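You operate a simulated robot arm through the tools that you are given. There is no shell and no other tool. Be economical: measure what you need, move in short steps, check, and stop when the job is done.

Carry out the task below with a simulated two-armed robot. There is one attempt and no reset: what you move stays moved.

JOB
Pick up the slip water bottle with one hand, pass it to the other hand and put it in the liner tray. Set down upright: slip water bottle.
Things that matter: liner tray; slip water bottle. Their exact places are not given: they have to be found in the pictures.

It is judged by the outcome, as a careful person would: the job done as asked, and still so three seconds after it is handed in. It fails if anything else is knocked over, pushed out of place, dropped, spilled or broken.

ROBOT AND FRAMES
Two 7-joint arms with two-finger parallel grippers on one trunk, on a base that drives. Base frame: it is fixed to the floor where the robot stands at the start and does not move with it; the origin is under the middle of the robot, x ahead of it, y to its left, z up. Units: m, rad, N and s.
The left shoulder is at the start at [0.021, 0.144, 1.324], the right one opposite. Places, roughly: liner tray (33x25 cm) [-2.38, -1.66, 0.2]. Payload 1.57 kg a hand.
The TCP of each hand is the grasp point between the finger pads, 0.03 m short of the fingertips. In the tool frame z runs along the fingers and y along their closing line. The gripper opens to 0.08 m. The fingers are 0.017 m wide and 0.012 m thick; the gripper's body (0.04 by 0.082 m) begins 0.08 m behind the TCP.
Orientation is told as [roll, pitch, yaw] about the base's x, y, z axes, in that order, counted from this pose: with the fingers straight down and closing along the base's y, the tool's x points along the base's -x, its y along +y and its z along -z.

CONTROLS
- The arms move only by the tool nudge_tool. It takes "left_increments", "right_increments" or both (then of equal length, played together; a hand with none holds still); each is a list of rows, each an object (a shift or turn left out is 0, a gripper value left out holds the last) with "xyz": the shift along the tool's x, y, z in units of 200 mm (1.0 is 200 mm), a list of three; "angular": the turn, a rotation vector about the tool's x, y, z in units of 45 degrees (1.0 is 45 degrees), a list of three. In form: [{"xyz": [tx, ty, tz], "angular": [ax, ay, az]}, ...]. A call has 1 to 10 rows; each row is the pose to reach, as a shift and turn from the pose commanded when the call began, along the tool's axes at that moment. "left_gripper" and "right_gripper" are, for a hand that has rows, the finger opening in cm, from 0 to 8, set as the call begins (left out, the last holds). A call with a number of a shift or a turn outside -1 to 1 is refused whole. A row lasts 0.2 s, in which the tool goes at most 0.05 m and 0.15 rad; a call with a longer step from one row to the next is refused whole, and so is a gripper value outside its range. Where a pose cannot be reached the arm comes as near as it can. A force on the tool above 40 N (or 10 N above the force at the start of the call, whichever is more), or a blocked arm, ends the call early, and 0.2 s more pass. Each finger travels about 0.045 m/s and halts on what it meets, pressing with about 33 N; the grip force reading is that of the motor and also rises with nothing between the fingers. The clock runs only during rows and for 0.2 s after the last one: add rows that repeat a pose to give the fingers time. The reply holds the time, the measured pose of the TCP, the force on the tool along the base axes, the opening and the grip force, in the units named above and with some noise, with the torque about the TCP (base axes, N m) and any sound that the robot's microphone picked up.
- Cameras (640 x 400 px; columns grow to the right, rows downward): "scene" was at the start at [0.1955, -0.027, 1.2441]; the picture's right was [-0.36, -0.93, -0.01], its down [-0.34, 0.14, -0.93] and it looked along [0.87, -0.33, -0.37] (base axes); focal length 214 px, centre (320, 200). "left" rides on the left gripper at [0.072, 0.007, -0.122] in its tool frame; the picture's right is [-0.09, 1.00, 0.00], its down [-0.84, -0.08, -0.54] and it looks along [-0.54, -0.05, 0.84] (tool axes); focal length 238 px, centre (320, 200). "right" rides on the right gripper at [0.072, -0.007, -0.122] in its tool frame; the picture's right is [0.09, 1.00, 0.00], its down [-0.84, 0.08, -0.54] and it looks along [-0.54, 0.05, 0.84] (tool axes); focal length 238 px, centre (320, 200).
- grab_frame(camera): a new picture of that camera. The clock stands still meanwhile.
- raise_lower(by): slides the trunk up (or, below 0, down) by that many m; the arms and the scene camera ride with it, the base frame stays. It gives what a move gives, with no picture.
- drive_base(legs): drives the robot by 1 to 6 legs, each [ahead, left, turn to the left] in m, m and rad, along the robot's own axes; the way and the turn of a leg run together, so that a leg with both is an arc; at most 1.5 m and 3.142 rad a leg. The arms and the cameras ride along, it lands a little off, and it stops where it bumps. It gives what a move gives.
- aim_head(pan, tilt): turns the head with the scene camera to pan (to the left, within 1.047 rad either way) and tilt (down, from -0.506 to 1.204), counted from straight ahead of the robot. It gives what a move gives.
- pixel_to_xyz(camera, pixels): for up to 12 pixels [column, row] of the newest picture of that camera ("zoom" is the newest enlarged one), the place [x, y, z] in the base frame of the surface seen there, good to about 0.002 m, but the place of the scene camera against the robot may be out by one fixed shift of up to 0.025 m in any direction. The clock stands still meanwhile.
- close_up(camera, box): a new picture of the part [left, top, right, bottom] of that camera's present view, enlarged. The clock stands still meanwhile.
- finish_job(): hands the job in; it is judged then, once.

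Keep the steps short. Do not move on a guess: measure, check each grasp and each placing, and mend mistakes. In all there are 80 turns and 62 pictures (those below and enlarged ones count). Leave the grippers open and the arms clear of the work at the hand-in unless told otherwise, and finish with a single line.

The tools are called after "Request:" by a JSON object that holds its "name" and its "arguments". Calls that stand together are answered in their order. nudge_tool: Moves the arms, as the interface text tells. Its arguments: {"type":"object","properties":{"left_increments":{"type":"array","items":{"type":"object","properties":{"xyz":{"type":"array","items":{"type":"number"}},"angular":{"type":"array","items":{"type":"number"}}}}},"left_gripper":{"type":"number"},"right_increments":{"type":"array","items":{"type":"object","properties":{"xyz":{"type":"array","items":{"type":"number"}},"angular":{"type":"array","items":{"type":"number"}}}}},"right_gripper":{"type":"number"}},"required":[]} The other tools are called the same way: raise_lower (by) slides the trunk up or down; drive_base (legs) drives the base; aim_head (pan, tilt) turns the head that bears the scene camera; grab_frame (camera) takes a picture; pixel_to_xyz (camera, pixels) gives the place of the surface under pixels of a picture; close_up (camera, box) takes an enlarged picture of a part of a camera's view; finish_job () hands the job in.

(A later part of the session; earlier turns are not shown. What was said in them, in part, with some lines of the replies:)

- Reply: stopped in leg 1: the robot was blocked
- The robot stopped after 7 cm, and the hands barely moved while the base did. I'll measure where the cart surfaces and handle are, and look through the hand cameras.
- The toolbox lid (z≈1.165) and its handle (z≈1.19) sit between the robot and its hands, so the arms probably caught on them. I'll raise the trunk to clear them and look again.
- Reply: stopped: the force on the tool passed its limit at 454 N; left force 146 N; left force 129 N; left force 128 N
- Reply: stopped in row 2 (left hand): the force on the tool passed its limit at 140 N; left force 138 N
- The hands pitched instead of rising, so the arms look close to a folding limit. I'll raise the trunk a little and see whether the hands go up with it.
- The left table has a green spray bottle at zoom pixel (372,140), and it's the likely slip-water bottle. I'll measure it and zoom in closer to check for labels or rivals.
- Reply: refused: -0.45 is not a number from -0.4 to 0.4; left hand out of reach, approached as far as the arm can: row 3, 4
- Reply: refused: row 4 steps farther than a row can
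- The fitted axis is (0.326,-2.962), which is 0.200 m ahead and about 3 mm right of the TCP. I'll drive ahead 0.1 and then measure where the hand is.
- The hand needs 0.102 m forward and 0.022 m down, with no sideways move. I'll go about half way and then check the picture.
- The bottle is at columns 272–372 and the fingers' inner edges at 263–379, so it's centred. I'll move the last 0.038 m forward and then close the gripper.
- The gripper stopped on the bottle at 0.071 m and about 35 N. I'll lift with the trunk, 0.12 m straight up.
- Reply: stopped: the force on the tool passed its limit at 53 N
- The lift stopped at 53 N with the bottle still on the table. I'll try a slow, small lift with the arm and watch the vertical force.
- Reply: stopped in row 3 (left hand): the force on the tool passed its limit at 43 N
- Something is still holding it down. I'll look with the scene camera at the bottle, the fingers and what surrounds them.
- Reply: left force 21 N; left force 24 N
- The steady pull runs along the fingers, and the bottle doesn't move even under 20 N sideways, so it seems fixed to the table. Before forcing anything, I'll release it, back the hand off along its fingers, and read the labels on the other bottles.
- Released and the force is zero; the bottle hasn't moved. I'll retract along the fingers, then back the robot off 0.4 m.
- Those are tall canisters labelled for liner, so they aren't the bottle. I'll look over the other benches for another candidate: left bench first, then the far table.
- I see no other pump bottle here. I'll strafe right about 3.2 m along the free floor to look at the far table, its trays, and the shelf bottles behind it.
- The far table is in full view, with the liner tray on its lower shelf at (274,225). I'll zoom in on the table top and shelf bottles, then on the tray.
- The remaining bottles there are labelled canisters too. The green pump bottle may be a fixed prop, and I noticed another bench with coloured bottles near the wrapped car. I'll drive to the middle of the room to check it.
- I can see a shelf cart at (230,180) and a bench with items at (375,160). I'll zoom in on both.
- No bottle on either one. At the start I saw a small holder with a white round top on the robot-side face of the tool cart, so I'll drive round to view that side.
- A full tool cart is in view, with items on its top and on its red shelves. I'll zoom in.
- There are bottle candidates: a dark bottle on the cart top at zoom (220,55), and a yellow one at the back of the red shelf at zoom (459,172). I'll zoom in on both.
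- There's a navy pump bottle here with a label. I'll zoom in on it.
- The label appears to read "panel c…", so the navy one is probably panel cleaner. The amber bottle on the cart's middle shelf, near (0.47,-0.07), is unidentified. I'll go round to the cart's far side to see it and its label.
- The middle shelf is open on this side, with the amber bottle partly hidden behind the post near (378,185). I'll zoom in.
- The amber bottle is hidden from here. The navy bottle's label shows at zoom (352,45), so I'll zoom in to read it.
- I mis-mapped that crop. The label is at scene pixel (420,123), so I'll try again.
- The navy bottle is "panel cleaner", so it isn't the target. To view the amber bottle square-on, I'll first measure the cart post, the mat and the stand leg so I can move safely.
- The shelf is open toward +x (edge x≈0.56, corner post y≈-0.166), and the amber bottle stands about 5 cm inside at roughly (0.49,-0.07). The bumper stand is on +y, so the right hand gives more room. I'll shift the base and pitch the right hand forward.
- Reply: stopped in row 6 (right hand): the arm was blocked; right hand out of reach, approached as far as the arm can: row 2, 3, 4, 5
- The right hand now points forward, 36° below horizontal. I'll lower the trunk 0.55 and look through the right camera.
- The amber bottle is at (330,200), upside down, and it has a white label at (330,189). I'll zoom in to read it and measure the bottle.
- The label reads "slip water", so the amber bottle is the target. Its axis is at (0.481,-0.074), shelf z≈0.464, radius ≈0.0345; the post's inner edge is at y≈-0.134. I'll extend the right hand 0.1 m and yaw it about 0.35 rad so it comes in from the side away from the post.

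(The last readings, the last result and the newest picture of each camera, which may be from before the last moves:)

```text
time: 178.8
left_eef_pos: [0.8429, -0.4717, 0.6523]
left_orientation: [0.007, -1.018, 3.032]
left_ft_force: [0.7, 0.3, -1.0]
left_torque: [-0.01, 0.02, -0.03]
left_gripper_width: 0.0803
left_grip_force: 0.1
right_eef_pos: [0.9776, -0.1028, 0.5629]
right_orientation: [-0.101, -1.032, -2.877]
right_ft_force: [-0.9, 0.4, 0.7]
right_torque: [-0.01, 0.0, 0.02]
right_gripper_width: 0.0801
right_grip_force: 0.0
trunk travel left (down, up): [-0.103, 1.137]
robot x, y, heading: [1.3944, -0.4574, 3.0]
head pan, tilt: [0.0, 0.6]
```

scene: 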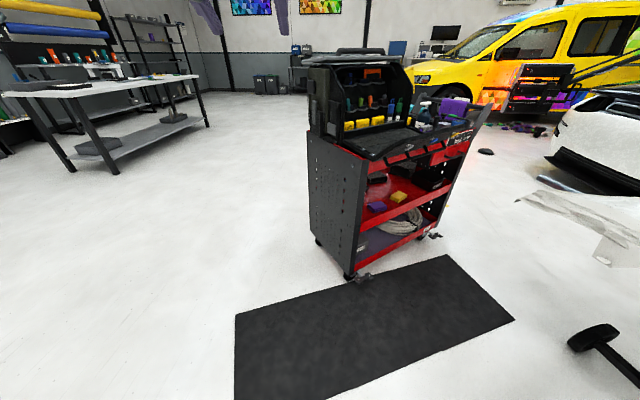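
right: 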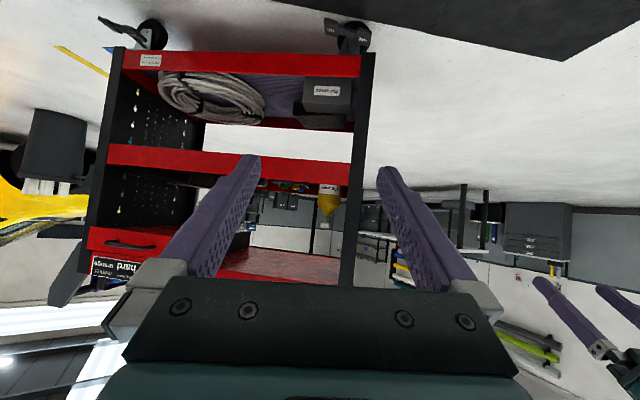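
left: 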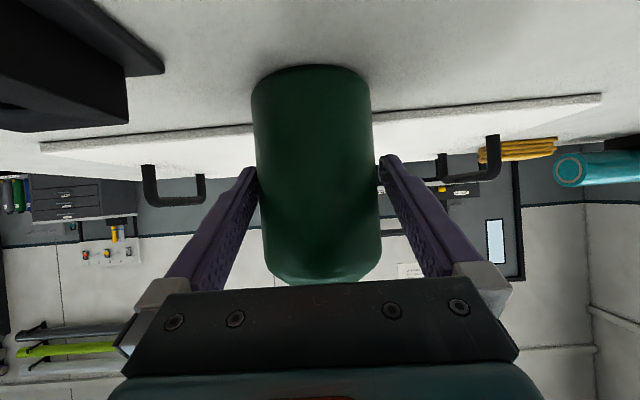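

The hand's closing line is 3° off level and it's toed in only 8°. I'll add 0.2 rad of yaw, level it, then drive 0.29 ahead and 0.07 right to stand in line with the bottle.

Request:
{"name": "nudge_tool", "arguments": {"right_increments": [{"angular": [-0.11, -0.006, -0.026]}, {"angular": [-0.219, -0.013, -0.052]}, {"angular": [-0.219, -0.013, -0.052]}]}}

Request:
{"name": "drive_base", "arguments": {"legs": [[0.285, -0.069, 0]]}}

Request:
{"name": "grab_frame", "arguments": {"camera": "right"}}

```text
time: 179.6
left_eef_pos: [0.8422, -0.4724, 0.6518]
left_orientation: [0.009, -1.018, 3.032]
left_ft_force: [0.8, -0.1, 0.6]
left_torque: [-0.03, -0.03, 0.0]
left_gripper_width: 0.08
left_grip_force: 0.1
right_eef_pos: [0.9776, -0.103, 0.5621]
right_orientation: [0.003, -1.04, -2.798]
right_ft_force: [-0.3, -0.8, 0.5]
right_torque: [0.03, -0.01, 0.0]
right_gripper_width: 0.08
right_grip_force: 0.1
trunk travel left (down, up): [-0.103, 1.137]
robot x, y, heading: [1.398, -0.4552, 2.999]
head pan, tilt: [0.0, 0.6]
```

```text
time: 181.6
left_eef_pos: [0.5705, -0.3625, 0.6524]
left_orientation: [0.008, -1.017, 3.028]
left_ft_force: [0.6, 0.2, -0.1]
left_torque: [-0.06, 0.0, -0.01]
left_gripper_width: 0.0801
left_grip_force: 0.0
right_eef_pos: [0.7086, 0.0055, 0.5621]
right_orientation: [0.001, -1.039, -2.798]
right_ft_force: [-0.2, 0.3, -0.1]
right_torque: [-0.03, 0.0, -0.04]
right_gripper_width: 0.0802
right_grip_force: 0.0
trunk travel left (down, up): [-0.103, 1.137]
robot x, y, heading: [1.1253, -0.344, 2.997]
head pan, tilt: [0.0, 0.6]
```

```text
7 pictures are left
```

right: 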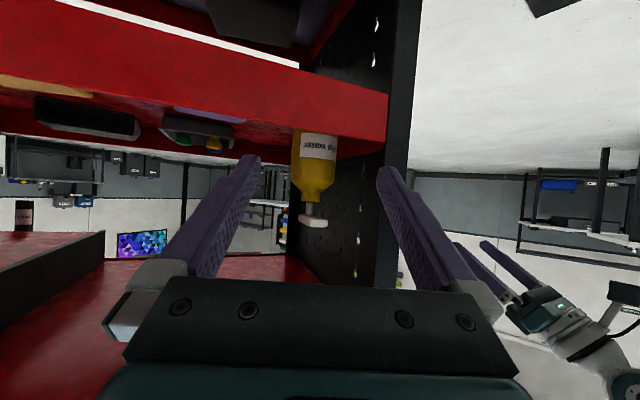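

The bottle is at (315,165), between the fingers. I'll measure the bottle, the lip, the post, and the red surface overhead (rows 240–300).

Request:
{"name": "pixel_to_xyz", "arguments": {"camera": "right", "pixels": [[296, 168], [303, 168], [312, 168], [322, 168], [332, 168], [315, 145], [314, 218], [370, 150], [250, 130], [380, 110], [200, 260], [395, 170]]}}

```text
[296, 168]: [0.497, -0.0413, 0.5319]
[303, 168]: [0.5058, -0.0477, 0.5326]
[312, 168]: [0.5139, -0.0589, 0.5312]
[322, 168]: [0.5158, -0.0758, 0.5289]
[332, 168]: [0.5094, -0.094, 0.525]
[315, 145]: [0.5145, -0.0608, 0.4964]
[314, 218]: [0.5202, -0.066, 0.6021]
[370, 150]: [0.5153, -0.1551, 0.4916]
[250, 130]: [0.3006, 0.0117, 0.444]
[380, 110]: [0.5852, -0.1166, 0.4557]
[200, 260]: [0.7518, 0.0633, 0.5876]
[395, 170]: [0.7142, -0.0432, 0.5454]
```

Fit: axis (0.4805,-0.073), which is 0.241 m along the hand and 3 mm to the side, with about 4 cm clearance to the post. I'll advance 0.13 m while lowering 0.02 m over the lip.

Request:
{"name": "nudge_tool", "arguments": {"right_increments": [{"xyz": [-0.06, -0.005, 0.153]}, {"xyz": [-0.12, -0.01, 0.306]}, {"xyz": [-0.18, -0.015, 0.458]}, {"xyz": [-0.243, -0.017, 0.611]}, {"xyz": [-0.243, -0.017, 0.611]}]}}

```text
time: 182.8
left_eef_pos: [0.5718, -0.3625, 0.6504]
left_orientation: [0.007, -1.018, 3.032]
left_ft_force: [0.8, 0.7, 0.0]
left_torque: [-0.02, -0.03, 0.0]
left_gripper_width: 0.08
left_grip_force: 0.0
right_eef_pos: [0.5849, -0.0346, 0.5422]
right_orientation: [0.0, -1.039, -2.799]
right_ft_force: [-0.5, 0.0, 0.2]
right_torque: [-0.01, -0.02, 0.0]
right_gripper_width: 0.08
right_grip_force: 0.1
trunk travel left (down, up): [-0.103, 1.137]
robot x, y, heading: [1.1223, -0.347, 2.995]
head pan, tilt: [0.0, 0.6]
```

The hand is on line, with 0.111 m left and less than 1 mm of side error. I'll advance 0.06 m and check the centring with a picture.

Request:
{"name": "nudge_tool", "arguments": {"right_increments": [{"xyz": [-0.055, 0.001, 0.142]}, {"xyz": [-0.109, 0.002, 0.284]}, {"xyz": [-0.109, 0.002, 0.284]}]}}

Request:
{"name": "grab_frame", "arguments": {"camera": "right"}}

```text
time: 183.6
left_eef_pos: [0.5711, -0.3618, 0.6525]
left_orientation: [0.004, -1.016, 3.031]
left_ft_force: [0.2, 0.0, -0.2]
left_torque: [-0.02, 0.0, 0.02]
left_gripper_width: 0.0799
left_grip_force: 0.1
right_eef_pos: [0.537, -0.0516, 0.5358]
right_orientation: [0.0, -1.042, -2.798]
right_ft_force: [-0.8, -0.3, -0.2]
right_torque: [-0.02, 0.0, 0.0]
right_gripper_width: 0.0798
right_grip_force: 0.1
right hand out of reach, approached as far as the arm can: row 2, 3
trunk travel left (down, up): [-0.103, 1.137]
robot x, y, heading: [1.121, -0.3482, 3.001]
head pan, tilt: [0.0, 0.6]
```

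```text
6 pictures are left
```

right: 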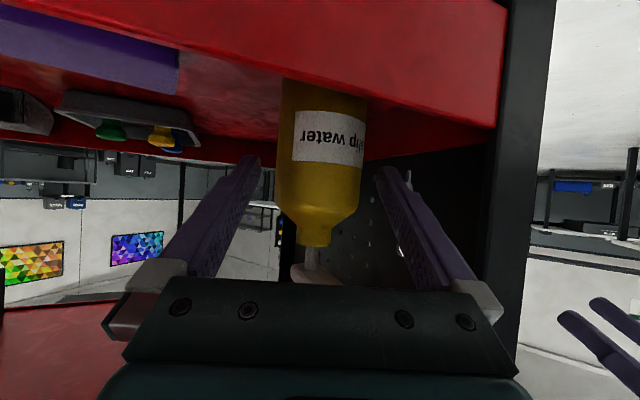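

The bottle is centred between the fingers (275–365 against 260–378), but the arm is at its reach limit. I'll close most of the remaining 0.06 m with a small base move along the same line.

Request:
{"name": "drive_base", "arguments": {"legs": [[0.04, 0.02, 0]]}}

```text
time: 184.5
left_eef_pos: [0.5307, -0.3757, 0.6511]
left_orientation: [0.004, -1.017, 3.032]
left_ft_force: [0.2, 0.2, -0.7]
left_torque: [0.03, 0.03, 0.01]
left_gripper_width: 0.08
left_grip_force: 0.0
right_eef_pos: [0.4993, -0.0648, 0.5332]
right_orientation: [0.001, -1.037, -2.8]
right_ft_force: [0.8, 0.2, -2.0]
right_torque: [-0.06, 0.04, -0.01]
right_gripper_width: 0.0801
right_grip_force: 0.0
trunk travel left (down, up): [-0.103, 1.137]
robot x, y, heading: [1.0799, -0.3598, 2.996]
head pan, tilt: [0.0, 0.6]
```

There's 2 cm left to go. I'll make a small final move forward and down to about z 0.507.

Request:
{"name": "nudge_tool", "arguments": {"right_increments": [{"xyz": [0.027, 0.003, 0.04]}, {"xyz": [0.055, 0.006, 0.08]}, {"xyz": [0.082, 0.006, 0.118]}, {"xyz": [0.082, 0.006, 0.118]}]}}

```text
time: 185.5
left_eef_pos: [0.5292, -0.3754, 0.6505]
left_orientation: [0.007, -1.017, 3.03]
left_ft_force: [0.0, 0.0, -0.4]
left_torque: [-0.02, 0.04, 0.01]
left_gripper_width: 0.0799
left_grip_force: 0.1
right_eef_pos: [0.4957, -0.0709, 0.5245]
right_orientation: [0.002, -1.039, -2.799]
right_ft_force: [0.1, 0.7, 0.8]
right_torque: [0.02, -0.01, -0.01]
right_gripper_width: 0.0801
right_grip_force: 0.0
right hand out of reach, approached as far as the arm can: row 1, 2, 3, 4
trunk travel left (down, up): [-0.103, 1.137]
robot x, y, heading: [1.082, -0.3602, 2.996]
head pan, tilt: [0.0, 0.6]
```

The arm is still at its limit, so I'll use the base for the last 1.5 cm ahead and the trunk for 2 cm down.

Request:
{"name": "drive_base", "arguments": {"legs": [[0.015, 0.004, 0]]}}

Request:
{"name": "raise_lower", "arguments": {"by": -0.018}}

```text
time: 186.3
left_eef_pos: [0.5153, -0.3781, 0.6508]
left_orientation: [0.008, -1.016, 3.029]
left_ft_force: [-0.4, 0.0, -0.4]
left_torque: [0.0, 0.03, 0.03]
left_gripper_width: 0.0798
left_grip_force: 0.0
right_eef_pos: [0.4826, -0.0722, 0.523]
right_orientation: [0.002, -1.036, -2.8]
right_ft_force: [0.5, -0.2, 0.4]
right_torque: [-0.01, 0.03, -0.03]
right_gripper_width: 0.0802
right_grip_force: 0.1
trunk travel left (down, up): [-0.103, 1.137]
robot x, y, heading: [1.0623, -0.3644, 3.001]
head pan, tilt: [0.0, 0.6]
```

```text
time: 186.9
left_eef_pos: [0.5127, -0.3776, 0.6338]
left_orientation: [0.007, -1.019, 3.03]
left_ft_force: [-0.2, 0.5, -0.6]
left_torque: [0.02, -0.02, 0.01]
left_gripper_width: 0.0801
left_grip_force: 0.0
right_eef_pos: [0.4802, -0.0727, 0.5074]
right_orientation: [0.003, -1.039, -2.801]
right_ft_force: [0.0, -1.2, -0.9]
right_torque: [-0.02, 0.01, 0.04]
right_gripper_width: 0.0799
right_grip_force: 0.1
trunk travel left (down, up): [-0.085, 1.155]
robot x, y, heading: [1.0656, -0.3573, 2.998]
head pan, tilt: [0.0, 0.6]
```

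The TCP is on the bottle's axis (0.480,-0.073,0.507) with no contact force. I'll close the right gripper, then lift 3 cm with the trunk.

Request:
{"name": "nudge_tool", "arguments": {"right_increments": [{"xyz": [0, 0, 0]}, {"xyz": [0, 0, 0]}, {"xyz": [0, 0, 0]}], "right_gripper": 5.5}}

Request:
{"name": "raise_lower", "arguments": {"by": 0.03}}

```text
time: 187.7
left_eef_pos: [0.5121, -0.3783, 0.634]
left_orientation: [0.007, -1.019, 3.029]
left_ft_force: [0.3, 0.2, 0.3]
left_torque: [0.02, -0.01, 0.01]
left_gripper_width: 0.0798
left_grip_force: 0.0
right_eef_pos: [0.4801, -0.0739, 0.508]
right_orientation: [0.002, -1.041, -2.799]
right_ft_force: [-1.1, 0.1, 0.5]
right_torque: [-0.08, -0.05, -0.01]
right_gripper_width: 0.0709
right_grip_force: 33.3
trunk travel left (down, up): [-0.085, 1.155]
robot x, y, heading: [1.0676, -0.3606, 2.995]
head pan, tilt: [0.0, 0.6]
```

```text
time: 188.5
left_eef_pos: [0.5134, -0.3774, 0.6633]
left_orientation: [0.007, -1.017, 3.029]
left_ft_force: [0.3, -0.4, -0.1]
left_torque: [0.0, 0.0, -0.01]
left_gripper_width: 0.0798
left_grip_force: 0.0
right_eef_pos: [0.4809, -0.0738, 0.537]
right_orientation: [0.003, -1.039, -2.803]
right_ft_force: [-0.1, 0.2, -4.2]
right_torque: [-0.01, -0.01, 0.01]
right_gripper_width: 0.0706
right_grip_force: 32.9
trunk travel left (down, up): [-0.115, 1.125]
robot x, y, heading: [1.0672, -0.3597, 3.002]
head pan, tilt: [0.0, 0.6]
```

The bottle is lifted: it pulls 4.2 N down and the grip holds. The shelf lip top is at about z 0.50, so I'll raise 3 cm more before backing straight out.

Request:
{"name": "raise_lower", "arguments": {"by": 0.03}}

Request:
{"name": "grab_frame", "arguments": {"camera": "right"}}

```text
time: 189.2
left_eef_pos: [0.5128, -0.3796, 0.6932]
left_orientation: [0.007, -1.016, 3.03]
left_ft_force: [-0.5, 0.5, -0.3]
left_torque: [-0.03, 0.03, 0.03]
left_gripper_width: 0.0799
left_grip_force: 0.1
right_eef_pos: [0.4801, -0.0732, 0.5672]
right_orientation: [0.004, -1.038, -2.801]
right_ft_force: [1.0, 0.7, -4.6]
right_torque: [0.02, 0.04, 0.03]
right_gripper_width: 0.0705
right_grip_force: 32.7
trunk travel left (down, up): [-0.145, 1.095]
robot x, y, heading: [1.0714, -0.3609, 2.997]
head pan, tilt: [0.0, 0.6]
```

```text
5 pictures are left
```

right: 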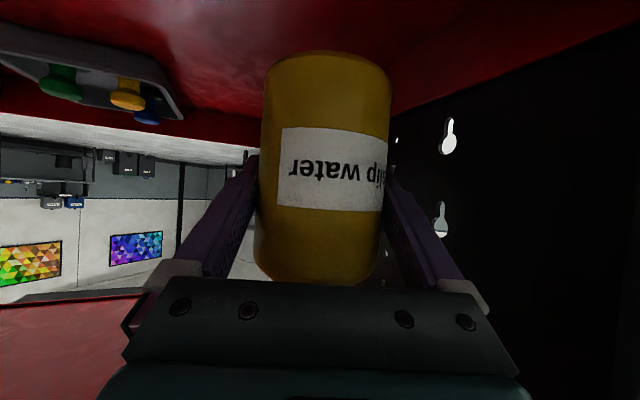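

The bottle is upright and held above the shelf, label facing the camera. I'll back out diagonally, away from the post, then straight back into open floor.

Request:
{"name": "drive_base", "arguments": {"legs": [[-0.15, -0.08, 0], [-0.25, 0.2, 0]]}}

```text
time: 192.4
left_eef_pos: [0.8895, -0.5529, 0.6937]
left_orientation: [0.007, -1.018, 3.032]
left_ft_force: [0.5, -0.1, 1.1]
left_torque: [-0.02, -0.02, -0.04]
left_gripper_width: 0.0801
left_grip_force: 0.0
right_eef_pos: [0.8566, -0.248, 0.567]
right_orientation: [0.002, -1.041, -2.798]
right_ft_force: [0.5, 0.4, -4.9]
right_torque: [-0.01, -0.02, 0.01]
right_gripper_width: 0.0708
right_grip_force: 32.6
trunk travel left (down, up): [-0.145, 1.095]
robot x, y, heading: [1.4445, -0.5364, 3.002]
head pan, tilt: [0.0, 0.6]
```

The bottle is clear of the cart. Next is the handover in free air. I'll make the left hand steeper and yaw it inward so it can grip at right angles to the right hand, and bring the bottle about 0.11 m toward the middle.

Request:
{"name": "nudge_tool", "arguments": {"left_increments": [{"angular": [0, 0.172, 0]}, {"angular": [0, 0.344, 0]}, {"angular": [0, 0.344, 0]}], "left_gripper": 8}}

Request:
{"name": "nudge_tool", "arguments": {"left_increments": [{"angular": [0.126, 0, 0.135]}, {"angular": [0.252, 0, 0.27]}, {"angular": [0.378, 0, 0.405]}, {"angular": [0.504, 0, 0.54]}, {"angular": [0.63, 0, 0.675]}, {"angular": [0.754, 0, 0.812]}, {"angular": [0.754, 0, 0.812]}]}}

Request:
{"name": "nudge_tool", "arguments": {"right_increments": [{"xyz": [0, 0.15, 0]}, {"xyz": [0, 0.3, 0]}, {"xyz": [0, 0.44, 0]}, {"xyz": [0, 0.575, 0]}, {"xyz": [0, 0.575, 0]}]}}

```text
time: 193.2
left_eef_pos: [0.8915, -0.5521, 0.693]
left_orientation: [0.003, -0.746, 3.035]
left_ft_force: [0.0, -1.2, 0.3]
left_torque: [0.02, 0.05, -0.02]
left_gripper_width: 0.0799
left_grip_force: 0.0
right_eef_pos: [0.8568, -0.2481, 0.5659]
right_orientation: [0.004, -1.039, -2.8]
right_ft_force: [-0.5, -0.5, -4.4]
right_torque: [0.02, 0.03, -0.01]
right_gripper_width: 0.0707
right_grip_force: 33.2
trunk travel left (down, up): [-0.145, 1.095]
robot x, y, heading: [1.4469, -0.5362, 3.002]
head pan, tilt: [0.0, 0.6]
```

```text
time: 194.8
left_eef_pos: [0.8921, -0.5527, 0.6932]
left_orientation: [0.001, -0.743, 2.164]
left_ft_force: [-0.4, 0.6, -0.1]
left_torque: [-0.04, -0.01, 0.0]
left_gripper_width: 0.08
left_grip_force: 0.2
right_eef_pos: [0.8565, -0.2481, 0.5663]
right_orientation: [0.002, -1.038, -2.8]
right_ft_force: [-0.6, -0.7, -4.7]
right_torque: [0.0, 0.01, 0.01]
right_gripper_width: 0.0708
right_grip_force: 33.2
trunk travel left (down, up): [-0.145, 1.095]
robot x, y, heading: [1.4434, -0.5371, 3.002]
head pan, tilt: [0.0, 0.6]
```

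```text
time: 196.0
left_eef_pos: [0.8888, -0.5523, 0.6936]
left_orientation: [0.0, -0.747, 2.165]
left_ft_force: [0.3, 0.7, -0.6]
left_torque: [-0.02, 0.02, 0.05]
left_gripper_width: 0.0801
left_grip_force: 0.0
right_eef_pos: [0.8961, -0.3557, 0.566]
right_orientation: [0.002, -1.04, -2.799]
right_ft_force: [0.8, 0.9, -4.0]
right_torque: [0.01, 0.05, 0.02]
right_gripper_width: 0.0707
right_grip_force: 33.1
trunk travel left (down, up): [-0.145, 1.095]
robot x, y, heading: [1.4436, -0.536, 2.998]
head pan, tilt: [0.0, 0.6]
```

The hands are 76° apart. I'll yaw the left a further 0.25 rad to make it 90°, then move it to a point 0.15 m from the bottle at z≈0.60.

Request:
{"name": "nudge_tool", "arguments": {"left_increments": [{"angular": [0.108, 0, 0.116]}, {"angular": [0.217, 0, 0.233]}, {"angular": [0.217, 0, 0.233]}]}}

Request:
{"name": "nudge_tool", "arguments": {"left_increments": [{"xyz": [0.049, -0.091, 0.112]}, {"xyz": [0.098, -0.182, 0.225]}, {"xyz": [0.147, -0.273, 0.337]}, {"xyz": [0.196, -0.364, 0.449]}, {"xyz": [0.196, -0.364, 0.449]}]}}

Request:
{"name": "grab_frame", "arguments": {"camera": "left"}}

```text
time: 196.8
left_eef_pos: [0.8937, -0.5532, 0.6923]
left_orientation: [0.0, -0.746, 1.914]
left_ft_force: [-0.2, -0.5, 0.3]
left_torque: [0.01, 0.01, 0.0]
left_gripper_width: 0.0801
left_grip_force: 0.1
left hand out of reach, approached as far as the arm can: row 2, 3
right_eef_pos: [0.8972, -0.356, 0.568]
right_orientation: [0.003, -1.037, -2.8]
right_ft_force: [1.2, -0.7, -4.1]
right_torque: [0.02, 0.0, 0.02]
right_gripper_width: 0.0705
right_grip_force: 33.5
trunk travel left (down, up): [-0.145, 1.095]
robot x, y, heading: [1.4417, -0.5384, 3.0]
head pan, tilt: [0.0, 0.6]
```

```text
time: 198.0
left_eef_pos: [0.9523, -0.5016, 0.5999]
left_orientation: [-0.002, -0.744, 1.916]
left_ft_force: [0.0, 0.8, -0.1]
left_torque: [0.01, -0.03, 0.04]
left_gripper_width: 0.0801
left_grip_force: 0.0
right_eef_pos: [0.8961, -0.3563, 0.5672]
right_orientation: [0.001, -1.041, -2.799]
right_ft_force: [-0.5, 0.2, -4.2]
right_torque: [0.01, 0.03, 0.01]
right_gripper_width: 0.0708
right_grip_force: 33.1
trunk travel left (down, up): [-0.145, 1.095]
robot x, y, heading: [1.4416, -0.5353, 2.993]
head pan, tilt: [0.0, 0.6]
```

```text
4 pictures are left
```

left: 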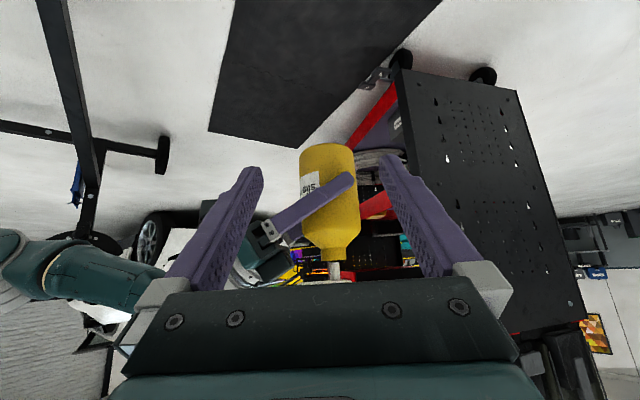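

The bottle is between the left fingers at (330,200). I'll measure it from here for the exact axis.

Request:
{"name": "pixel_to_xyz", "arguments": {"camera": "left", "pixels": [[308, 222], [318, 225], [330, 225], [342, 222], [352, 218], [325, 165], [330, 240], [335, 256], [328, 148], [337, 272], [325, 195], [345, 180]]}}

```text
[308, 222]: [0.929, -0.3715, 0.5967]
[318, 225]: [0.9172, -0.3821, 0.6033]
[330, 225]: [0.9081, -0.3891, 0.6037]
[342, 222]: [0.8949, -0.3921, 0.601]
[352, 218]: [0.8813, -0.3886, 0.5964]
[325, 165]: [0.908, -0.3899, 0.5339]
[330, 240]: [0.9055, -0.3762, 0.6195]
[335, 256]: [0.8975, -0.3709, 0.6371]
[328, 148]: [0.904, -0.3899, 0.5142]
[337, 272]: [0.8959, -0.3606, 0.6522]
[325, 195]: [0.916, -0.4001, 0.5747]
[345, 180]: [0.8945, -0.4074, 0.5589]
```

Axis from the left camera is (0.8965,-0.3563), which matches the right TCP. Left needs 0.156 m forward, 3 mm left, 8 mm down. I'll do about two thirds of that first and check the reading.

Request:
{"name": "nudge_tool", "arguments": {"left_increments": [{"xyz": [-0.13, 0.005, 0.134]}, {"xyz": [-0.25, 0.01, 0.257]}, {"xyz": [-0.36, 0.016, 0.37]}, {"xyz": [-0.36, 0.016, 0.37]}]}}

```text
time: 199.0
left_eef_pos: [0.9255, -0.4087, 0.5885]
left_orientation: [0.001, -0.735, 1.916]
left_ft_force: [7.4, -18.9, -8.6]
left_torque: [-0.26, 0.33, -0.82]
left_gripper_width: 0.0798
left_grip_force: 0.1
left hand out of reach, approached as far as the arm can: row 3, 4
right_eef_pos: [0.8953, -0.3541, 0.569]
right_orientation: [-0.004, -1.041, -2.8]
right_ft_force: [-6.8, 19.8, 4.3]
right_torque: [-0.6, -0.71, 1.0]
right_gripper_width: 0.0705
right_grip_force: 33.1
trunk travel left (down, up): [-0.145, 1.095]
robot x, y, heading: [1.4428, -0.5368, 3.002]
head pan, tilt: [0.0, 0.6]
```

There was 20 N of contact: the left arm hit its reach limit and drifted 9 mm sideways, touching the bottle. I'll back the left hand off to its previous pose, then bring the bottle to the left hand instead.

Request:
{"name": "nudge_tool", "arguments": {"left_increments": [{"xyz": [0.11, -0.005, -0.113]}, {"xyz": [0.23, -0.01, -0.236]}, {"xyz": [0.36, -0.016, -0.37]}, {"xyz": [0.36, -0.016, -0.37]}]}}

```text
time: 200.0
left_eef_pos: [0.9641, -0.5023, 0.5956]
left_orientation: [-0.002, -0.742, 1.919]
left_ft_force: [-0.1, 0.1, 0.0]
left_torque: [-0.03, -0.02, -0.02]
left_gripper_width: 0.0801
left_grip_force: 0.1
right_eef_pos: [0.896, -0.3561, 0.5661]
right_orientation: [0.001, -1.038, -2.796]
right_ft_force: [-0.2, -0.4, -3.9]
right_torque: [-0.02, -0.02, 0.02]
right_gripper_width: 0.0707
right_grip_force: 32.6
trunk travel left (down, up): [-0.145, 1.095]
robot x, y, heading: [1.4469, -0.5369, 3.001]
head pan, tilt: [0.0, 0.6]
```

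The right hand still holds the bottle. I'll bring it sideways toward the left hand by 0.085 m, with a 15 mm lateral correction, then check with a picture.

Request:
{"name": "nudge_tool", "arguments": {"right_increments": [{"xyz": [0.013, 0.142, -0.022]}, {"xyz": [0.026, 0.284, -0.044]}, {"xyz": [0.038, 0.425, -0.065]}, {"xyz": [0.038, 0.425, -0.065]}]}}

Request:
{"name": "grab_frame", "arguments": {"camera": "left"}}

```text
time: 201.0
left_eef_pos: [0.9623, -0.503, 0.5969]
left_orientation: [-0.002, -0.742, 1.917]
left_ft_force: [5.0, -5.8, 2.3]
left_torque: [0.01, -0.15, -0.35]
left_gripper_width: 0.08
left_grip_force: 0.0
right_eef_pos: [0.9382, -0.4291, 0.5662]
right_orientation: [-0.002, -1.04, -2.796]
right_ft_force: [-4.8, 4.9, -5.5]
right_torque: [-0.06, 0.05, 0.13]
right_gripper_width: 0.0705
right_grip_force: 32.9
trunk travel left (down, up): [-0.145, 1.095]
robot x, y, heading: [1.4426, -0.5367, 2.999]
head pan, tilt: [0.0, 0.6]
```

```text
3 pictures are left
```

left: 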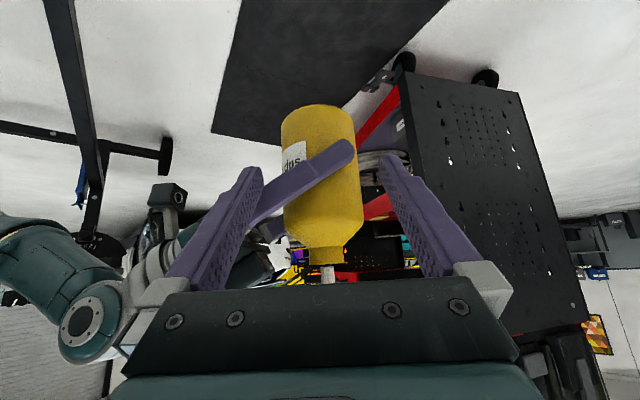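

I see the cause: the right hand's near finger crosses the path of the left fingertip in a level approach. Coming in along the left finger axis, from above, clears it. I'll measure the bottle in this picture first, to check it hasn't shifted in the grip.

Request:
{"name": "pixel_to_xyz", "arguments": {"camera": "left", "pixels": [[292, 215], [302, 220], [315, 222], [330, 222], [345, 218], [356, 212], [322, 245], [330, 258], [312, 130], [318, 108], [325, 165], [265, 205]]}}

Request:
{"name": "nudge_tool", "arguments": {"left_increments": [{"xyz": [0, 0, -0.16]}, {"xyz": [0, 0, -0.32]}, {"xyz": [0, 0, -0.48]}, {"xyz": [0, 0, -0.65]}, {"xyz": [0, 0, -0.65]}]}}

```text
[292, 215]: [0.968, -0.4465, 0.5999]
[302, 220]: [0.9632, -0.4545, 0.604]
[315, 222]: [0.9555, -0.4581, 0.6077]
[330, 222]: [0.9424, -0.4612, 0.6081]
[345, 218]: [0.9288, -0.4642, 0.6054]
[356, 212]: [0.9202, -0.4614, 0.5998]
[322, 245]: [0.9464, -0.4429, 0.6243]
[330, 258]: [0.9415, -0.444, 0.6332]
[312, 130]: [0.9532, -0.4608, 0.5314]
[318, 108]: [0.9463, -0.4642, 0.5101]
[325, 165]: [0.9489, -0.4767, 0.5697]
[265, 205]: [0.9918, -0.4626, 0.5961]
```

```text
time: 202.2
left_eef_pos: [0.9927, -0.5852, 0.6924]
left_orientation: [0.0, -0.745, 1.917]
left_ft_force: [0.2, -0.6, -0.8]
left_torque: [-0.01, -0.03, 0.03]
left_gripper_width: 0.0799
left_grip_force: 0.0
right_eef_pos: [0.9388, -0.4301, 0.567]
right_orientation: [0.002, -1.039, -2.797]
right_ft_force: [-0.3, -0.1, -4.9]
right_torque: [0.01, 0.04, 0.03]
right_gripper_width: 0.0703
right_grip_force: 33.0
trunk travel left (down, up): [-0.145, 1.095]
robot x, y, heading: [1.4437, -0.5384, 2.997]
head pan, tilt: [0.0, 0.6]
```

The bottle axis still coincides with the right TCP, and the left hand has retreated along its fingers. I'll bring the bottle under the left hand's line with a 0.076 m sideways move of the right hand.

Request:
{"name": "nudge_tool", "arguments": {"right_increments": [{"xyz": [0, 0.13, 0]}, {"xyz": [-0.003, 0.26, 0.004]}, {"xyz": [-0.005, 0.379, 0.008]}, {"xyz": [-0.005, 0.379, 0.008]}]}}

```text
time: 203.2
left_eef_pos: [0.9937, -0.5839, 0.6921]
left_orientation: [0.001, -0.745, 1.916]
left_ft_force: [-0.2, 0.4, 0.4]
left_torque: [-0.01, -0.01, 0.03]
left_gripper_width: 0.0799
left_grip_force: 0.1
right_eef_pos: [0.9619, -0.5029, 0.5661]
right_orientation: [0.0, -1.038, -2.798]
right_ft_force: [0.4, 0.2, -3.8]
right_torque: [0.0, 0.01, 0.0]
right_gripper_width: 0.0708
right_grip_force: 32.9
trunk travel left (down, up): [-0.145, 1.095]
robot x, y, heading: [1.4421, -0.5392, 3.0]
head pan, tilt: [0.0, 0.6]
```

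The line is right: 0.129 m along the left fingers with a 2 mm side correction. I'll advance along the finger axis.

Request:
{"name": "nudge_tool", "arguments": {"left_increments": [{"xyz": [0, 0.01, 0.15]}, {"xyz": [0, 0.01, 0.3]}, {"xyz": [0, 0.01, 0.45]}, {"xyz": [0, 0.01, 0.55]}, {"xyz": [0, 0.01, 0.644]}, {"xyz": [0, 0.01, 0.644]}]}}

```text
time: 204.6
left_eef_pos: [0.9629, -0.5032, 0.5966]
left_orientation: [-0.001, -0.743, 1.917]
left_ft_force: [0.2, 0.4, -0.9]
left_torque: [-0.03, 0.03, 0.0]
left_gripper_width: 0.0801
left_grip_force: 0.1
right_eef_pos: [0.9621, -0.5035, 0.567]
right_orientation: [0.003, -1.038, -2.799]
right_ft_force: [-0.8, 0.5, -3.8]
right_torque: [-0.01, 0.02, -0.02]
right_gripper_width: 0.0707
right_grip_force: 32.7
trunk travel left (down, up): [-0.145, 1.095]
robot x, y, heading: [1.4419, -0.5344, 3.001]
head pan, tilt: [0.0, 0.6]
```

The left TCP is on the bottle's axis, 3 cm above the right one, with no contact force. I'll close the left gripper while the right keeps holding.

Request:
{"name": "nudge_tool", "arguments": {"left_increments": [{"xyz": [0, 0, 0]}, {"xyz": [0, 0, 0]}, {"xyz": [0, 0, 0]}, {"xyz": [0, 0, 0]}], "left_gripper": 5.5}}

```text
time: 205.6
left_eef_pos: [0.9635, -0.5037, 0.5969]
left_orientation: [-0.001, -0.744, 1.917]
left_ft_force: [9.6, 3.5, -0.2]
left_torque: [0.06, -0.19, -0.13]
left_gripper_width: 0.0707
left_grip_force: 32.9
right_eef_pos: [0.9609, -0.5022, 0.5669]
right_orientation: [0.001, -1.041, -2.797]
right_ft_force: [-10.1, -3.4, -4.9]
right_torque: [0.04, -0.13, 0.14]
right_gripper_width: 0.0705
right_grip_force: 33.1
trunk travel left (down, up): [-0.145, 1.095]
robot x, y, heading: [1.443, -0.5366, 3.002]
head pan, tilt: [0.0, 0.6]
```

Both hands grip at 0.0707 m. I'll open the right hand and see whether the left takes the weight.

Request:
{"name": "nudge_tool", "arguments": {"right_increments": [{"xyz": [0, 0, 0]}, {"xyz": [0, 0, 0]}, {"xyz": [0, 0, 0]}], "right_gripper": 8}}

```text
time: 206.4
left_eef_pos: [0.9636, -0.5035, 0.5966]
left_orientation: [0.0, -0.745, 1.915]
left_ft_force: [-0.4, 0.0, 0.5]
left_torque: [-0.01, 0.0, -0.02]
left_gripper_width: 0.0703
left_grip_force: 32.8
right_eef_pos: [0.9616, -0.5033, 0.5668]
right_orientation: [0.002, -1.041, -2.8]
right_ft_force: [-0.3, -0.7, 0.2]
right_torque: [0.0, -0.04, -0.03]
right_gripper_width: 0.0803
right_grip_force: 0.0
trunk travel left (down, up): [-0.145, 1.095]
robot x, y, heading: [1.4433, -0.5369, 2.998]
head pan, tilt: [0.0, 0.6]
```

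The right hand is open at 0.080, but the left hand doesn't show the weight yet. I'll retract the right hand along its own fingers and watch the left force.

Request:
{"name": "nudge_tool", "arguments": {"right_increments": [{"xyz": [0, 0, -0.1]}, {"xyz": [0, 0, -0.2]}, {"xyz": [0, 0, -0.35]}, {"xyz": [0, 0, -0.5]}, {"xyz": [0, 0, -0.65]}, {"xyz": [0, 0, -0.65]}]}}

```text
time: 207.8
left_eef_pos: [0.9637, -0.5048, 0.5965]
left_orientation: [-0.001, -0.743, 1.917]
left_ft_force: [-0.7, -0.2, -0.8]
left_torque: [0.02, -0.01, 0.0]
left_gripper_width: 0.0705
left_grip_force: 33.3
right_eef_pos: [1.0677, -0.4649, 0.6336]
right_orientation: [0.001, -1.039, -2.799]
right_ft_force: [0.3, -0.8, 0.4]
right_torque: [0.02, 0.02, -0.03]
right_gripper_width: 0.0798
right_grip_force: 0.1
trunk travel left (down, up): [-0.145, 1.095]
robot x, y, heading: [1.4389, -0.5336, 2.998]
head pan, tilt: [0.0, 0.6]
```

The left fingers are still held apart at 0.0705 m, but I can't see the weight in the force. I'll check with a left camera picture.

Request:
{"name": "grab_frame", "arguments": {"camera": "left"}}

Request:
{"name": "pixel_to_xyz", "arguments": {"camera": "left", "pixels": [[320, 100], [320, 130], [320, 160], [320, 60], [320, 40], [300, 130], [340, 130], [320, 200], [320, 80]]}}

```text
2 pictures are left
```

left: 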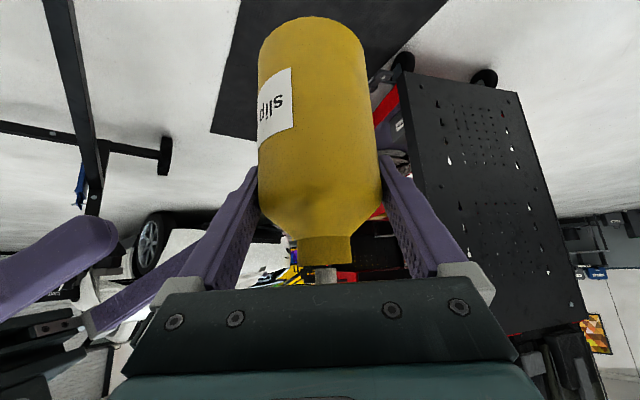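

```text
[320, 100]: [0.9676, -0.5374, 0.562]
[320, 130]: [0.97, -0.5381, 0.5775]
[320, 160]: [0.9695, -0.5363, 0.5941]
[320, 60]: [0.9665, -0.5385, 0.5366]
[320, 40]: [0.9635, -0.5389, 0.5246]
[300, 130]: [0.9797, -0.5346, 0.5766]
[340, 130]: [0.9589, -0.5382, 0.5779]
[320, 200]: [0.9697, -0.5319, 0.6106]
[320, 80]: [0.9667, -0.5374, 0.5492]
```

The left hand holds the bottle upright ("slip" label visible), and the right hand is well clear. The base hangs about 0.082 m below the left TCP. I'll move the right hand aside, then turn the left hand about the vertical so it points straight ahead.

Request:
{"name": "nudge_tool", "arguments": {"right_increments": [{"xyz": [0.08, -0.14, -0.14]}, {"xyz": [0.16, -0.28, -0.28]}, {"xyz": [0.24, -0.42, -0.42]}, {"xyz": [0.32, -0.56, -0.56]}, {"xyz": [0.42, -0.72, -0.72]}, {"xyz": [0.519, -0.876, -0.882]}, {"xyz": [0.519, -0.876, -0.882]}]}}

Request:
{"name": "nudge_tool", "arguments": {"left_increments": [{"angular": [-0.113, 0, -0.123]}, {"angular": [-0.226, 0, -0.246]}, {"angular": [-0.339, 0, -0.369]}, {"angular": [-0.452, 0, -0.492]}, {"angular": [-0.565, 0, -0.615]}, {"angular": [-0.678, 0, -0.738]}, {"angular": [-0.791, 0, -0.861]}, {"angular": [-0.905, 0, -0.984]}, {"angular": [-0.905, 0, -0.984]}]}}

```text
time: 209.4
left_eef_pos: [0.9617, -0.505, 0.5965]
left_orientation: [0.001, -0.746, 1.915]
left_ft_force: [-0.4, -0.5, 0.3]
left_torque: [-0.03, 0.01, -0.01]
left_gripper_width: 0.0701
left_grip_force: 33.0
right_eef_pos: [1.1998, -0.2261, 0.6333]
right_orientation: [0.004, -1.041, -2.796]
right_ft_force: [-0.2, -0.2, -0.2]
right_torque: [0.01, 0.01, 0.01]
right_gripper_width: 0.0799
right_grip_force: 0.1
right hand out of reach, approached as far as the arm can: row 2, 3, 4, 5, 6, 7
trunk travel left (down, up): [-0.145, 1.095]
robot x, y, heading: [1.4418, -0.5364, 3.003]
head pan, tilt: [0.0, 0.6]
```

```text
time: 211.4
left_eef_pos: [0.9625, -0.5037, 0.5973]
left_orientation: [0.0, -0.743, 2.968]
left_ft_force: [1.0, 0.4, -0.5]
left_torque: [0.0, 0.02, 0.01]
left_gripper_width: 0.0705
left_grip_force: 33.3
right_eef_pos: [1.1999, -0.2271, 0.6317]
right_orientation: [0.004, -1.039, -2.8]
right_ft_force: [-1.0, 0.3, 0.2]
right_torque: [0.03, -0.01, 0.01]
right_gripper_width: 0.08
right_grip_force: 0.0
trunk travel left (down, up): [-0.145, 1.095]
robot x, y, heading: [1.4431, -0.5379, 3.003]
head pan, tilt: [0.0, 0.6]
```

The right hand is out of the way and the bottle is still held. I'll drive to the near end of the far table: first sideways, away from the cart, then across, then turn to face along the table (heading ≈2.49).

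Request:
{"name": "drive_base", "arguments": {"legs": [[0, 0.85, 0], [1.225, 0.2, 0], [1.2, 0.85, 0], [0, 0, -0.513]]}}

```text
time: 230.1
left_eef_pos: [-1.6308, -1.8229, 0.5978]
left_orientation: [-0.001, -0.745, 2.47]
left_ft_force: [0.6, 0.0, 0.0]
left_torque: [-0.01, 0.03, 0.01]
left_gripper_width: 0.0704
left_grip_force: 33.0
right_eef_pos: [-1.2883, -1.6926, 0.6311]
right_orientation: [0.005, -1.04, 2.987]
right_ft_force: [0.1, 0.1, 0.2]
right_torque: [0.03, -0.01, -0.03]
right_gripper_width: 0.0802
right_grip_force: 0.1
trunk travel left (down, up): [-0.145, 1.095]
robot x, y, heading: [-1.2261, -2.0807, 2.503]
head pan, tilt: [0.0, 0.6]
```

I'm next to the table's end. I'll shift left 0.38 m to line up with the tray and then lower the trunk fully, while the hand is still about 0.4 m short of the table.

Request:
{"name": "drive_base", "arguments": {"legs": [[0.0, 0.378, 0]]}}

Request:
{"name": "raise_lower", "arguments": {"by": -0.14}}

Request:
{"name": "nudge_tool", "arguments": {"left_increments": [{"xyz": [-0.03, 0, 0.205]}, {"xyz": [-0.06, 0, 0.41]}, {"xyz": [-0.06, 0, 0.41]}]}}

```text
time: 232.6
left_eef_pos: [-1.8569, -2.1276, 0.5969]
left_orientation: [-0.002, -0.743, 2.469]
left_ft_force: [1.1, -0.2, -1.1]
left_torque: [-0.01, -0.02, -0.02]
left_gripper_width: 0.0702
left_grip_force: 33.1
right_eef_pos: [-1.5149, -1.999, 0.6309]
right_orientation: [0.003, -1.038, 2.988]
right_ft_force: [-0.4, 0.1, 0.9]
right_torque: [0.02, 0.01, -0.03]
right_gripper_width: 0.08
right_grip_force: 0.1
trunk travel left (down, up): [-0.145, 1.095]
robot x, y, heading: [-1.4462, -2.3884, 2.505]
head pan, tilt: [0.0, 0.6]
```

```text
time: 234.2
left_eef_pos: [-1.8576, -2.129, 0.4576]
left_orientation: [-0.002, -0.743, 2.47]
left_ft_force: [0.9, -0.2, 0.3]
left_torque: [0.0, -0.01, 0.0]
left_gripper_width: 0.0704
left_grip_force: 32.6
right_eef_pos: [-1.5156, -1.9992, 0.4928]
right_orientation: [0.005, -1.041, 2.986]
right_ft_force: [-0.5, -0.3, 0.0]
right_torque: [0.03, 0.0, -0.03]
right_gripper_width: 0.0798
right_grip_force: 0.1
trunk travel left (down, up): [-0.005, 1.235]
robot x, y, heading: [-1.449, -2.3834, 2.503]
head pan, tilt: [0.0, 0.6]
```

```text
time: 235.0
left_eef_pos: [-1.9074, -2.0885, 0.4053]
left_orientation: [0.0, -0.745, 2.469]
left_ft_force: [0.6, -0.2, -0.3]
left_torque: [-0.04, -0.01, -0.01]
left_gripper_width: 0.0701
left_grip_force: 33.1
right_eef_pos: [-1.5154, -2.0001, 0.4915]
right_orientation: [0.005, -1.04, 2.985]
right_ft_force: [0.4, -0.7, 0.1]
right_torque: [0.03, -0.01, -0.03]
right_gripper_width: 0.0798
right_grip_force: 0.1
trunk travel left (down, up): [-0.005, 1.235]
robot x, y, heading: [-1.4503, -2.3851, 2.502]
head pan, tilt: [0.0, 0.6]
5 turns are left
```

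Only five turns remain, so I'll be brief. The bottle's base is at z≈0.32, above the tray rim (≈0.29). I'll drive most of the way in (0.45 m ahead, 0.05 right) and take a scene picture of the tray.

Request:
{"name": "drive_base", "arguments": {"legs": [[0.45, -0.048, 0]]}}

Request:
{"name": "aim_head", "arguments": {"pan": 0.0, "tilt": 0.7}}

Request:
{"name": "grab_frame", "arguments": {"camera": "scene"}}

Request:
{"name": "pixel_to_xyz", "arguments": {"camera": "scene", "pixels": [[200, 120], [260, 120], [320, 120], [380, 120], [440, 120], [200, 180], [260, 180], [320, 180], [380, 180], [440, 180], [150, 240], [450, 240]]}}

```text
time: 237.7
left_eef_pos: [-2.2362, -1.7831, 0.4042]
left_orientation: [-0.001, -0.742, 2.466]
left_ft_force: [0.3, 0.1, 0.1]
left_torque: [-0.01, 0.0, 0.0]
left_gripper_width: 0.0701
left_grip_force: 32.3
right_eef_pos: [-1.8441, -1.6929, 0.4913]
right_orientation: [0.004, -1.039, 2.983]
right_ft_force: [0.2, -0.3, -0.1]
right_torque: [0.01, -0.04, 0.0]
right_gripper_width: 0.0799
right_grip_force: 0.1
trunk travel left (down, up): [-0.005, 1.235]
robot x, y, heading: [-1.7832, -2.0823, 2.496]
head pan, tilt: [0.0, 0.6]
```

```text
time: 238.4
left_eef_pos: [-2.2372, -1.7818, 0.4058]
left_orientation: [0.0, -0.742, 2.466]
left_ft_force: [0.9, 0.1, 0.1]
left_torque: [-0.02, 0.03, 0.0]
left_gripper_width: 0.0703
left_grip_force: 32.9
right_eef_pos: [-1.8442, -1.6928, 0.4919]
right_orientation: [0.005, -1.039, 2.983]
right_ft_force: [-0.3, 0.2, 0.7]
right_torque: [0.0, 0.0, 0.03]
right_gripper_width: 0.0801
right_grip_force: 0.1
trunk travel left (down, up): [-0.005, 1.235]
robot x, y, heading: [-1.7794, -2.0832, 2.502]
head pan, tilt: [0.0, 0.7]
```

```text
1 pictures are left
```

scene: 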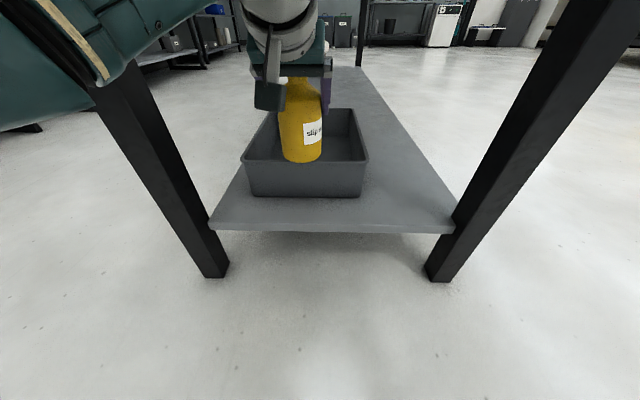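

```text
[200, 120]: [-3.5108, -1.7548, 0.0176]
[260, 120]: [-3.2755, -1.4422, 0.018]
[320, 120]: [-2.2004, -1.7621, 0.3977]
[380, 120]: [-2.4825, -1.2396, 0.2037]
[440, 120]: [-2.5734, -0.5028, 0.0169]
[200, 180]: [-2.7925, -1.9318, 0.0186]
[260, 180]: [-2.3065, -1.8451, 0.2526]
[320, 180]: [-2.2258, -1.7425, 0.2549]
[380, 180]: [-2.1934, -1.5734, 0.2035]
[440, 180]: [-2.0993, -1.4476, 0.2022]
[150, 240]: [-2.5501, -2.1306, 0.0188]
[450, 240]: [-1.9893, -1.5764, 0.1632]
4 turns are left
```

The scene shows the bottle above the tray's near wall, centred across it, about 0.10 m short of a good spot inside. The right hand is near the front leg, so I'll shift it inward, and measure the left elbow, both legs and the tray rim before the last advance.

Request:
{"name": "pixel_to_xyz", "arguments": {"camera": "scene", "pixels": [[170, 15], [110, 70], [60, 115], [30, 120], [150, 120], [135, 95], [205, 270], [305, 165], [255, 160], [365, 158], [340, 150], [520, 140]]}}

Request:
{"name": "nudge_tool", "arguments": {"right_increments": [{"xyz": [-0.038, 0.144, 0.065]}, {"xyz": [-0.076, 0.288, 0.13]}, {"xyz": [-0.115, 0.432, 0.195]}, {"xyz": [-0.153, 0.576, 0.26]}, {"xyz": [-0.153, 0.576, 0.26]}]}}

```text
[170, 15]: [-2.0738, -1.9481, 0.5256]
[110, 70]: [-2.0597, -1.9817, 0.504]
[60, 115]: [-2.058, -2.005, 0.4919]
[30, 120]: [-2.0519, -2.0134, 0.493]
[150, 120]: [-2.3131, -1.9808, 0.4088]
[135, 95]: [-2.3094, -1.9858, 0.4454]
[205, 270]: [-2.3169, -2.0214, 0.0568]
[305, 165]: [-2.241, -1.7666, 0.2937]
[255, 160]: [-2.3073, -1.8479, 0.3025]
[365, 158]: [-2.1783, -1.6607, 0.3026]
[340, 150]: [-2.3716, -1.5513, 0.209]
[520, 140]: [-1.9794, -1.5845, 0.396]
```

```text
time: 239.6
left_eef_pos: [-2.2367, -1.7816, 0.4049]
left_orientation: [-0.002, -0.741, 2.466]
left_ft_force: [0.2, 0.3, 0.9]
left_torque: [0.02, -0.04, -0.02]
left_gripper_width: 0.0704
left_grip_force: 33.0
right_eef_pos: [-1.9625, -1.7285, 0.477]
right_orientation: [0.005, -1.039, 2.982]
right_ft_force: [0.4, 0.5, 0.2]
right_torque: [0.03, 0.03, 0.01]
right_gripper_width: 0.0802
right_grip_force: 0.0
right hand out of reach, approached as far as the arm can: row 1, 2, 3, 4, 5
trunk travel left (down, up): [-0.005, 1.235]
robot x, y, heading: [-1.7805, -2.0799, 2.502]
head pan, tilt: [0.0, 0.7]
3 turns are left
```

The rim is at z≈0.30, the tray floor at 0.209, and the legs are clear. I'll raise 2 cm, drive the last 0.105 m, then lower gently to the floor, with the TCP ending at about z 0.289.

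Request:
{"name": "nudge_tool", "arguments": {"left_increments": [{"xyz": [-0.068, 0, -0.074]}, {"xyz": [-0.068, 0, -0.074]}]}}

Request:
{"name": "drive_base", "arguments": {"legs": [[0.105, 0, 0]]}}

Request:
{"name": "nudge_tool", "arguments": {"left_increments": [{"xyz": [0.101, 0, 0.11]}, {"xyz": [0.203, 0, 0.221]}, {"xyz": [0.304, 0, 0.331]}, {"xyz": [0.389, 0, 0.423]}, {"xyz": [0.4225, 0, 0.46]}, {"xyz": [0.439, 0, 0.478]}, {"xyz": [0.453, 0, 0.493]}, {"xyz": [0.466, 0, 0.508]}, {"xyz": [0.466, 0, 0.508]}]}}

Request:
{"name": "grab_frame", "arguments": {"camera": "scene"}}

Request:
{"name": "pixel_to_xyz", "arguments": {"camera": "scene", "pixels": [[300, 180], [300, 190], [300, 200], [300, 210], [300, 220], [300, 230], [300, 240], [300, 250], [300, 170], [300, 160], [350, 200], [250, 200]]}}

```text
time: 240.2
left_eef_pos: [-2.2372, -1.7801, 0.4256]
left_orientation: [-0.002, -0.743, 2.464]
left_ft_force: [-0.5, 0.6, 0.3]
left_torque: [-0.01, -0.03, -0.01]
left_gripper_width: 0.0703
left_grip_force: 32.9
right_eef_pos: [-1.9622, -1.7307, 0.4771]
right_orientation: [0.006, -1.038, 2.982]
right_ft_force: [-0.3, 0.2, 0.5]
right_torque: [0.01, 0.01, 0.05]
right_gripper_width: 0.0799
right_grip_force: 0.1
trunk travel left (down, up): [-0.005, 1.235]
robot x, y, heading: [-1.7821, -2.0811, 2.499]
head pan, tilt: [0.0, 0.7]
```

```text
time: 241.4
left_eef_pos: [-2.3185, -1.7213, 0.4243]
left_orientation: [-0.001, -0.74, 2.465]
left_ft_force: [-0.4, -0.5, 0.2]
left_torque: [0.02, 0.04, -0.02]
left_gripper_width: 0.0705
left_grip_force: 32.8
right_eef_pos: [-2.0444, -1.6672, 0.4765]
right_orientation: [0.007, -1.037, 2.98]
right_ft_force: [-0.3, -0.7, 0.0]
right_torque: [0.01, -0.02, 0.01]
right_gripper_width: 0.0801
right_grip_force: 0.1
trunk travel left (down, up): [-0.005, 1.235]
robot x, y, heading: [-1.864, -2.0205, 2.503]
head pan, tilt: [0.0, 0.7]
```

```text
time: 243.4
left_eef_pos: [-2.3201, -1.7186, 0.2867]
left_orientation: [-0.001, -0.743, 2.464]
left_ft_force: [-0.5, 0.4, -0.5]
left_torque: [0.0, 0.0, -0.01]
left_gripper_width: 0.0704
left_grip_force: 32.8
right_eef_pos: [-2.046, -1.6667, 0.4771]
right_orientation: [0.004, -1.039, 2.983]
right_ft_force: [0.2, 0.9, 1.4]
right_torque: [0.0, 0.02, 0.02]
right_gripper_width: 0.0799
right_grip_force: 0.1
trunk travel left (down, up): [-0.005, 1.235]
robot x, y, heading: [-1.8639, -2.0196, 2.501]
head pan, tilt: [0.0, 0.7]
```

```text
0 pictures are left
```

scene: 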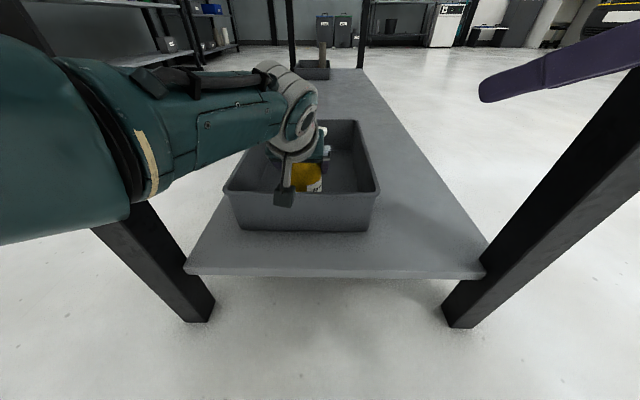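

```text
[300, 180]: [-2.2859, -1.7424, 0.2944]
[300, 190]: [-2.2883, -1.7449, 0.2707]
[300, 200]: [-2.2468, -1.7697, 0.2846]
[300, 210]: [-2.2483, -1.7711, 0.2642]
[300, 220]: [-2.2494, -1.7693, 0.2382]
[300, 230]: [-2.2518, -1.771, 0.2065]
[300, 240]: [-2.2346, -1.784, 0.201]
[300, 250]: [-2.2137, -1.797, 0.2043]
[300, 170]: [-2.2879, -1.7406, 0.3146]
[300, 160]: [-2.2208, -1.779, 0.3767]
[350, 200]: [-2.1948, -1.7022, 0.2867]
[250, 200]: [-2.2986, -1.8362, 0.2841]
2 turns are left
```

The bottle stands inside the tray with no contact force yet. I'll lower in 2 mm steps until it touches, open the gripper, retract along the fingers, and back the robot away.

Request:
{"name": "nudge_tool", "arguments": {"left_increments": [{"xyz": [0.007, 0, 0.0074]}, {"xyz": [0.0135, 0, 0.0147]}, {"xyz": [0.02, 0, 0.022]}, {"xyz": [0.027, 0, 0.0294]}, {"xyz": [0.034, 0, 0.0368]}, {"xyz": [0.0406, 0, 0.0442]}, {"xyz": [0.047, 0, 0.0515]}, {"xyz": [0.054, 0, 0.0589]}]}}

Request:
{"name": "nudge_tool", "arguments": {"left_increments": [{"xyz": [0, 0, 0]}, {"xyz": [0, 0, 0]}, {"xyz": [0, 0, 0]}, {"xyz": [0, 0, 0]}, {"xyz": [0, 0, 0]}], "left_gripper": 8}}

Request:
{"name": "nudge_tool", "arguments": {"left_increments": [{"xyz": [0, 0, -0.08]}, {"xyz": [0, 0, -0.16]}, {"xyz": [0, 0, -0.28]}, {"xyz": [0, 0, -0.42]}, {"xyz": [0, 0, -0.56]}, {"xyz": [0, 0, -0.7]}, {"xyz": [0, 0, -0.84]}, {"xyz": [0, 0, -0.84]}]}}

Request:
{"name": "drive_base", "arguments": {"legs": [[-0.45, 0, 0]]}}

```text
time: 245.2
left_eef_pos: [-2.3234, -1.7149, 0.276]
left_orientation: [-0.003, -0.751, 2.464]
left_ft_force: [4.3, -1.2, 28.4]
left_torque: [-0.07, 0.12, 0.21]
left_gripper_width: 0.0703
left_grip_force: 32.9
right_eef_pos: [-2.047, -1.6645, 0.4779]
right_orientation: [0.004, -1.041, 2.984]
right_ft_force: [0.2, 0.7, -0.5]
right_torque: [-0.02, 0.01, -0.01]
right_gripper_width: 0.0798
right_grip_force: 0.0
trunk travel left (down, up): [-0.005, 1.235]
robot x, y, heading: [-1.867, -2.0185, 2.499]
head pan, tilt: [0.0, 0.7]
```

```text
time: 246.4
left_eef_pos: [-2.3213, -1.7195, 0.272]
left_orientation: [-0.001, -0.741, 2.463]
left_ft_force: [0.6, -0.1, 0.4]
left_torque: [-0.01, -0.03, -0.01]
left_gripper_width: 0.0798
left_grip_force: 0.0
right_eef_pos: [-2.0466, -1.6649, 0.4781]
right_orientation: [0.005, -1.041, 2.982]
right_ft_force: [0.9, 0.5, 0.8]
right_torque: [0.0, -0.02, 0.02]
right_gripper_width: 0.0799
right_grip_force: 0.0
trunk travel left (down, up): [-0.005, 1.235]
robot x, y, heading: [-1.864, -2.0195, 2.501]
head pan, tilt: [0.0, 0.7]
```

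```text
time: 248.2
left_eef_pos: [-2.2516, -1.803, 0.3923]
left_orientation: [0.068, -0.751, 2.443]
left_ft_force: [0.1, -0.7, -0.4]
left_torque: [0.03, 0.0, 0.0]
left_gripper_width: 0.0799
left_grip_force: 0.0
right_eef_pos: [-2.0474, -1.6659, 0.4775]
right_orientation: [0.006, -1.039, 2.982]
right_ft_force: [0.1, -0.5, 0.1]
right_torque: [-0.01, 0.0, -0.01]
right_gripper_width: 0.0798
right_grip_force: 0.1
trunk travel left (down, up): [-0.005, 1.235]
robot x, y, heading: [-1.8628, -2.0169, 2.496]
head pan, tilt: [0.0, 0.7]
```

```text
time: 250.9
left_eef_pos: [-1.8901, -2.0727, 0.3863]
left_orientation: [0.077, -0.739, 2.432]
left_ft_force: [-0.3, -0.1, 0.4]
left_torque: [0.0, 0.01, 0.02]
left_gripper_width: 0.08
left_grip_force: 0.1
right_eef_pos: [-1.6889, -1.9336, 0.4782]
right_orientation: [0.004, -1.038, 2.982]
right_ft_force: [-0.5, -0.1, 0.0]
right_torque: [0.0, 0.02, 0.04]
right_gripper_width: 0.0799
right_grip_force: 0.0
trunk travel left (down, up): [-0.005, 1.235]
robot x, y, heading: [-1.5067, -2.289, 2.499]
head pan, tilt: [0.0, 0.7]
1 turns are left
```

The bottle touched down at 28 N, was released, and the hand came away with no contact force. Both grippers are open and clear, so I'm handing in.

Request:
{"name": "finish_job", "arguments": {}}

```text
The job is handed in.
```

I picked up the slip water bottle with the right hand, passed it to the left hand and set it down in the liner tray. It should be standing upright, but I had no pictures left to confirm that after letting go. Early on I also pressed hard on the tool cart's lid (454 N peak), and I gripped and tugged a fixed green bottle by mistake; neither appeared to move.
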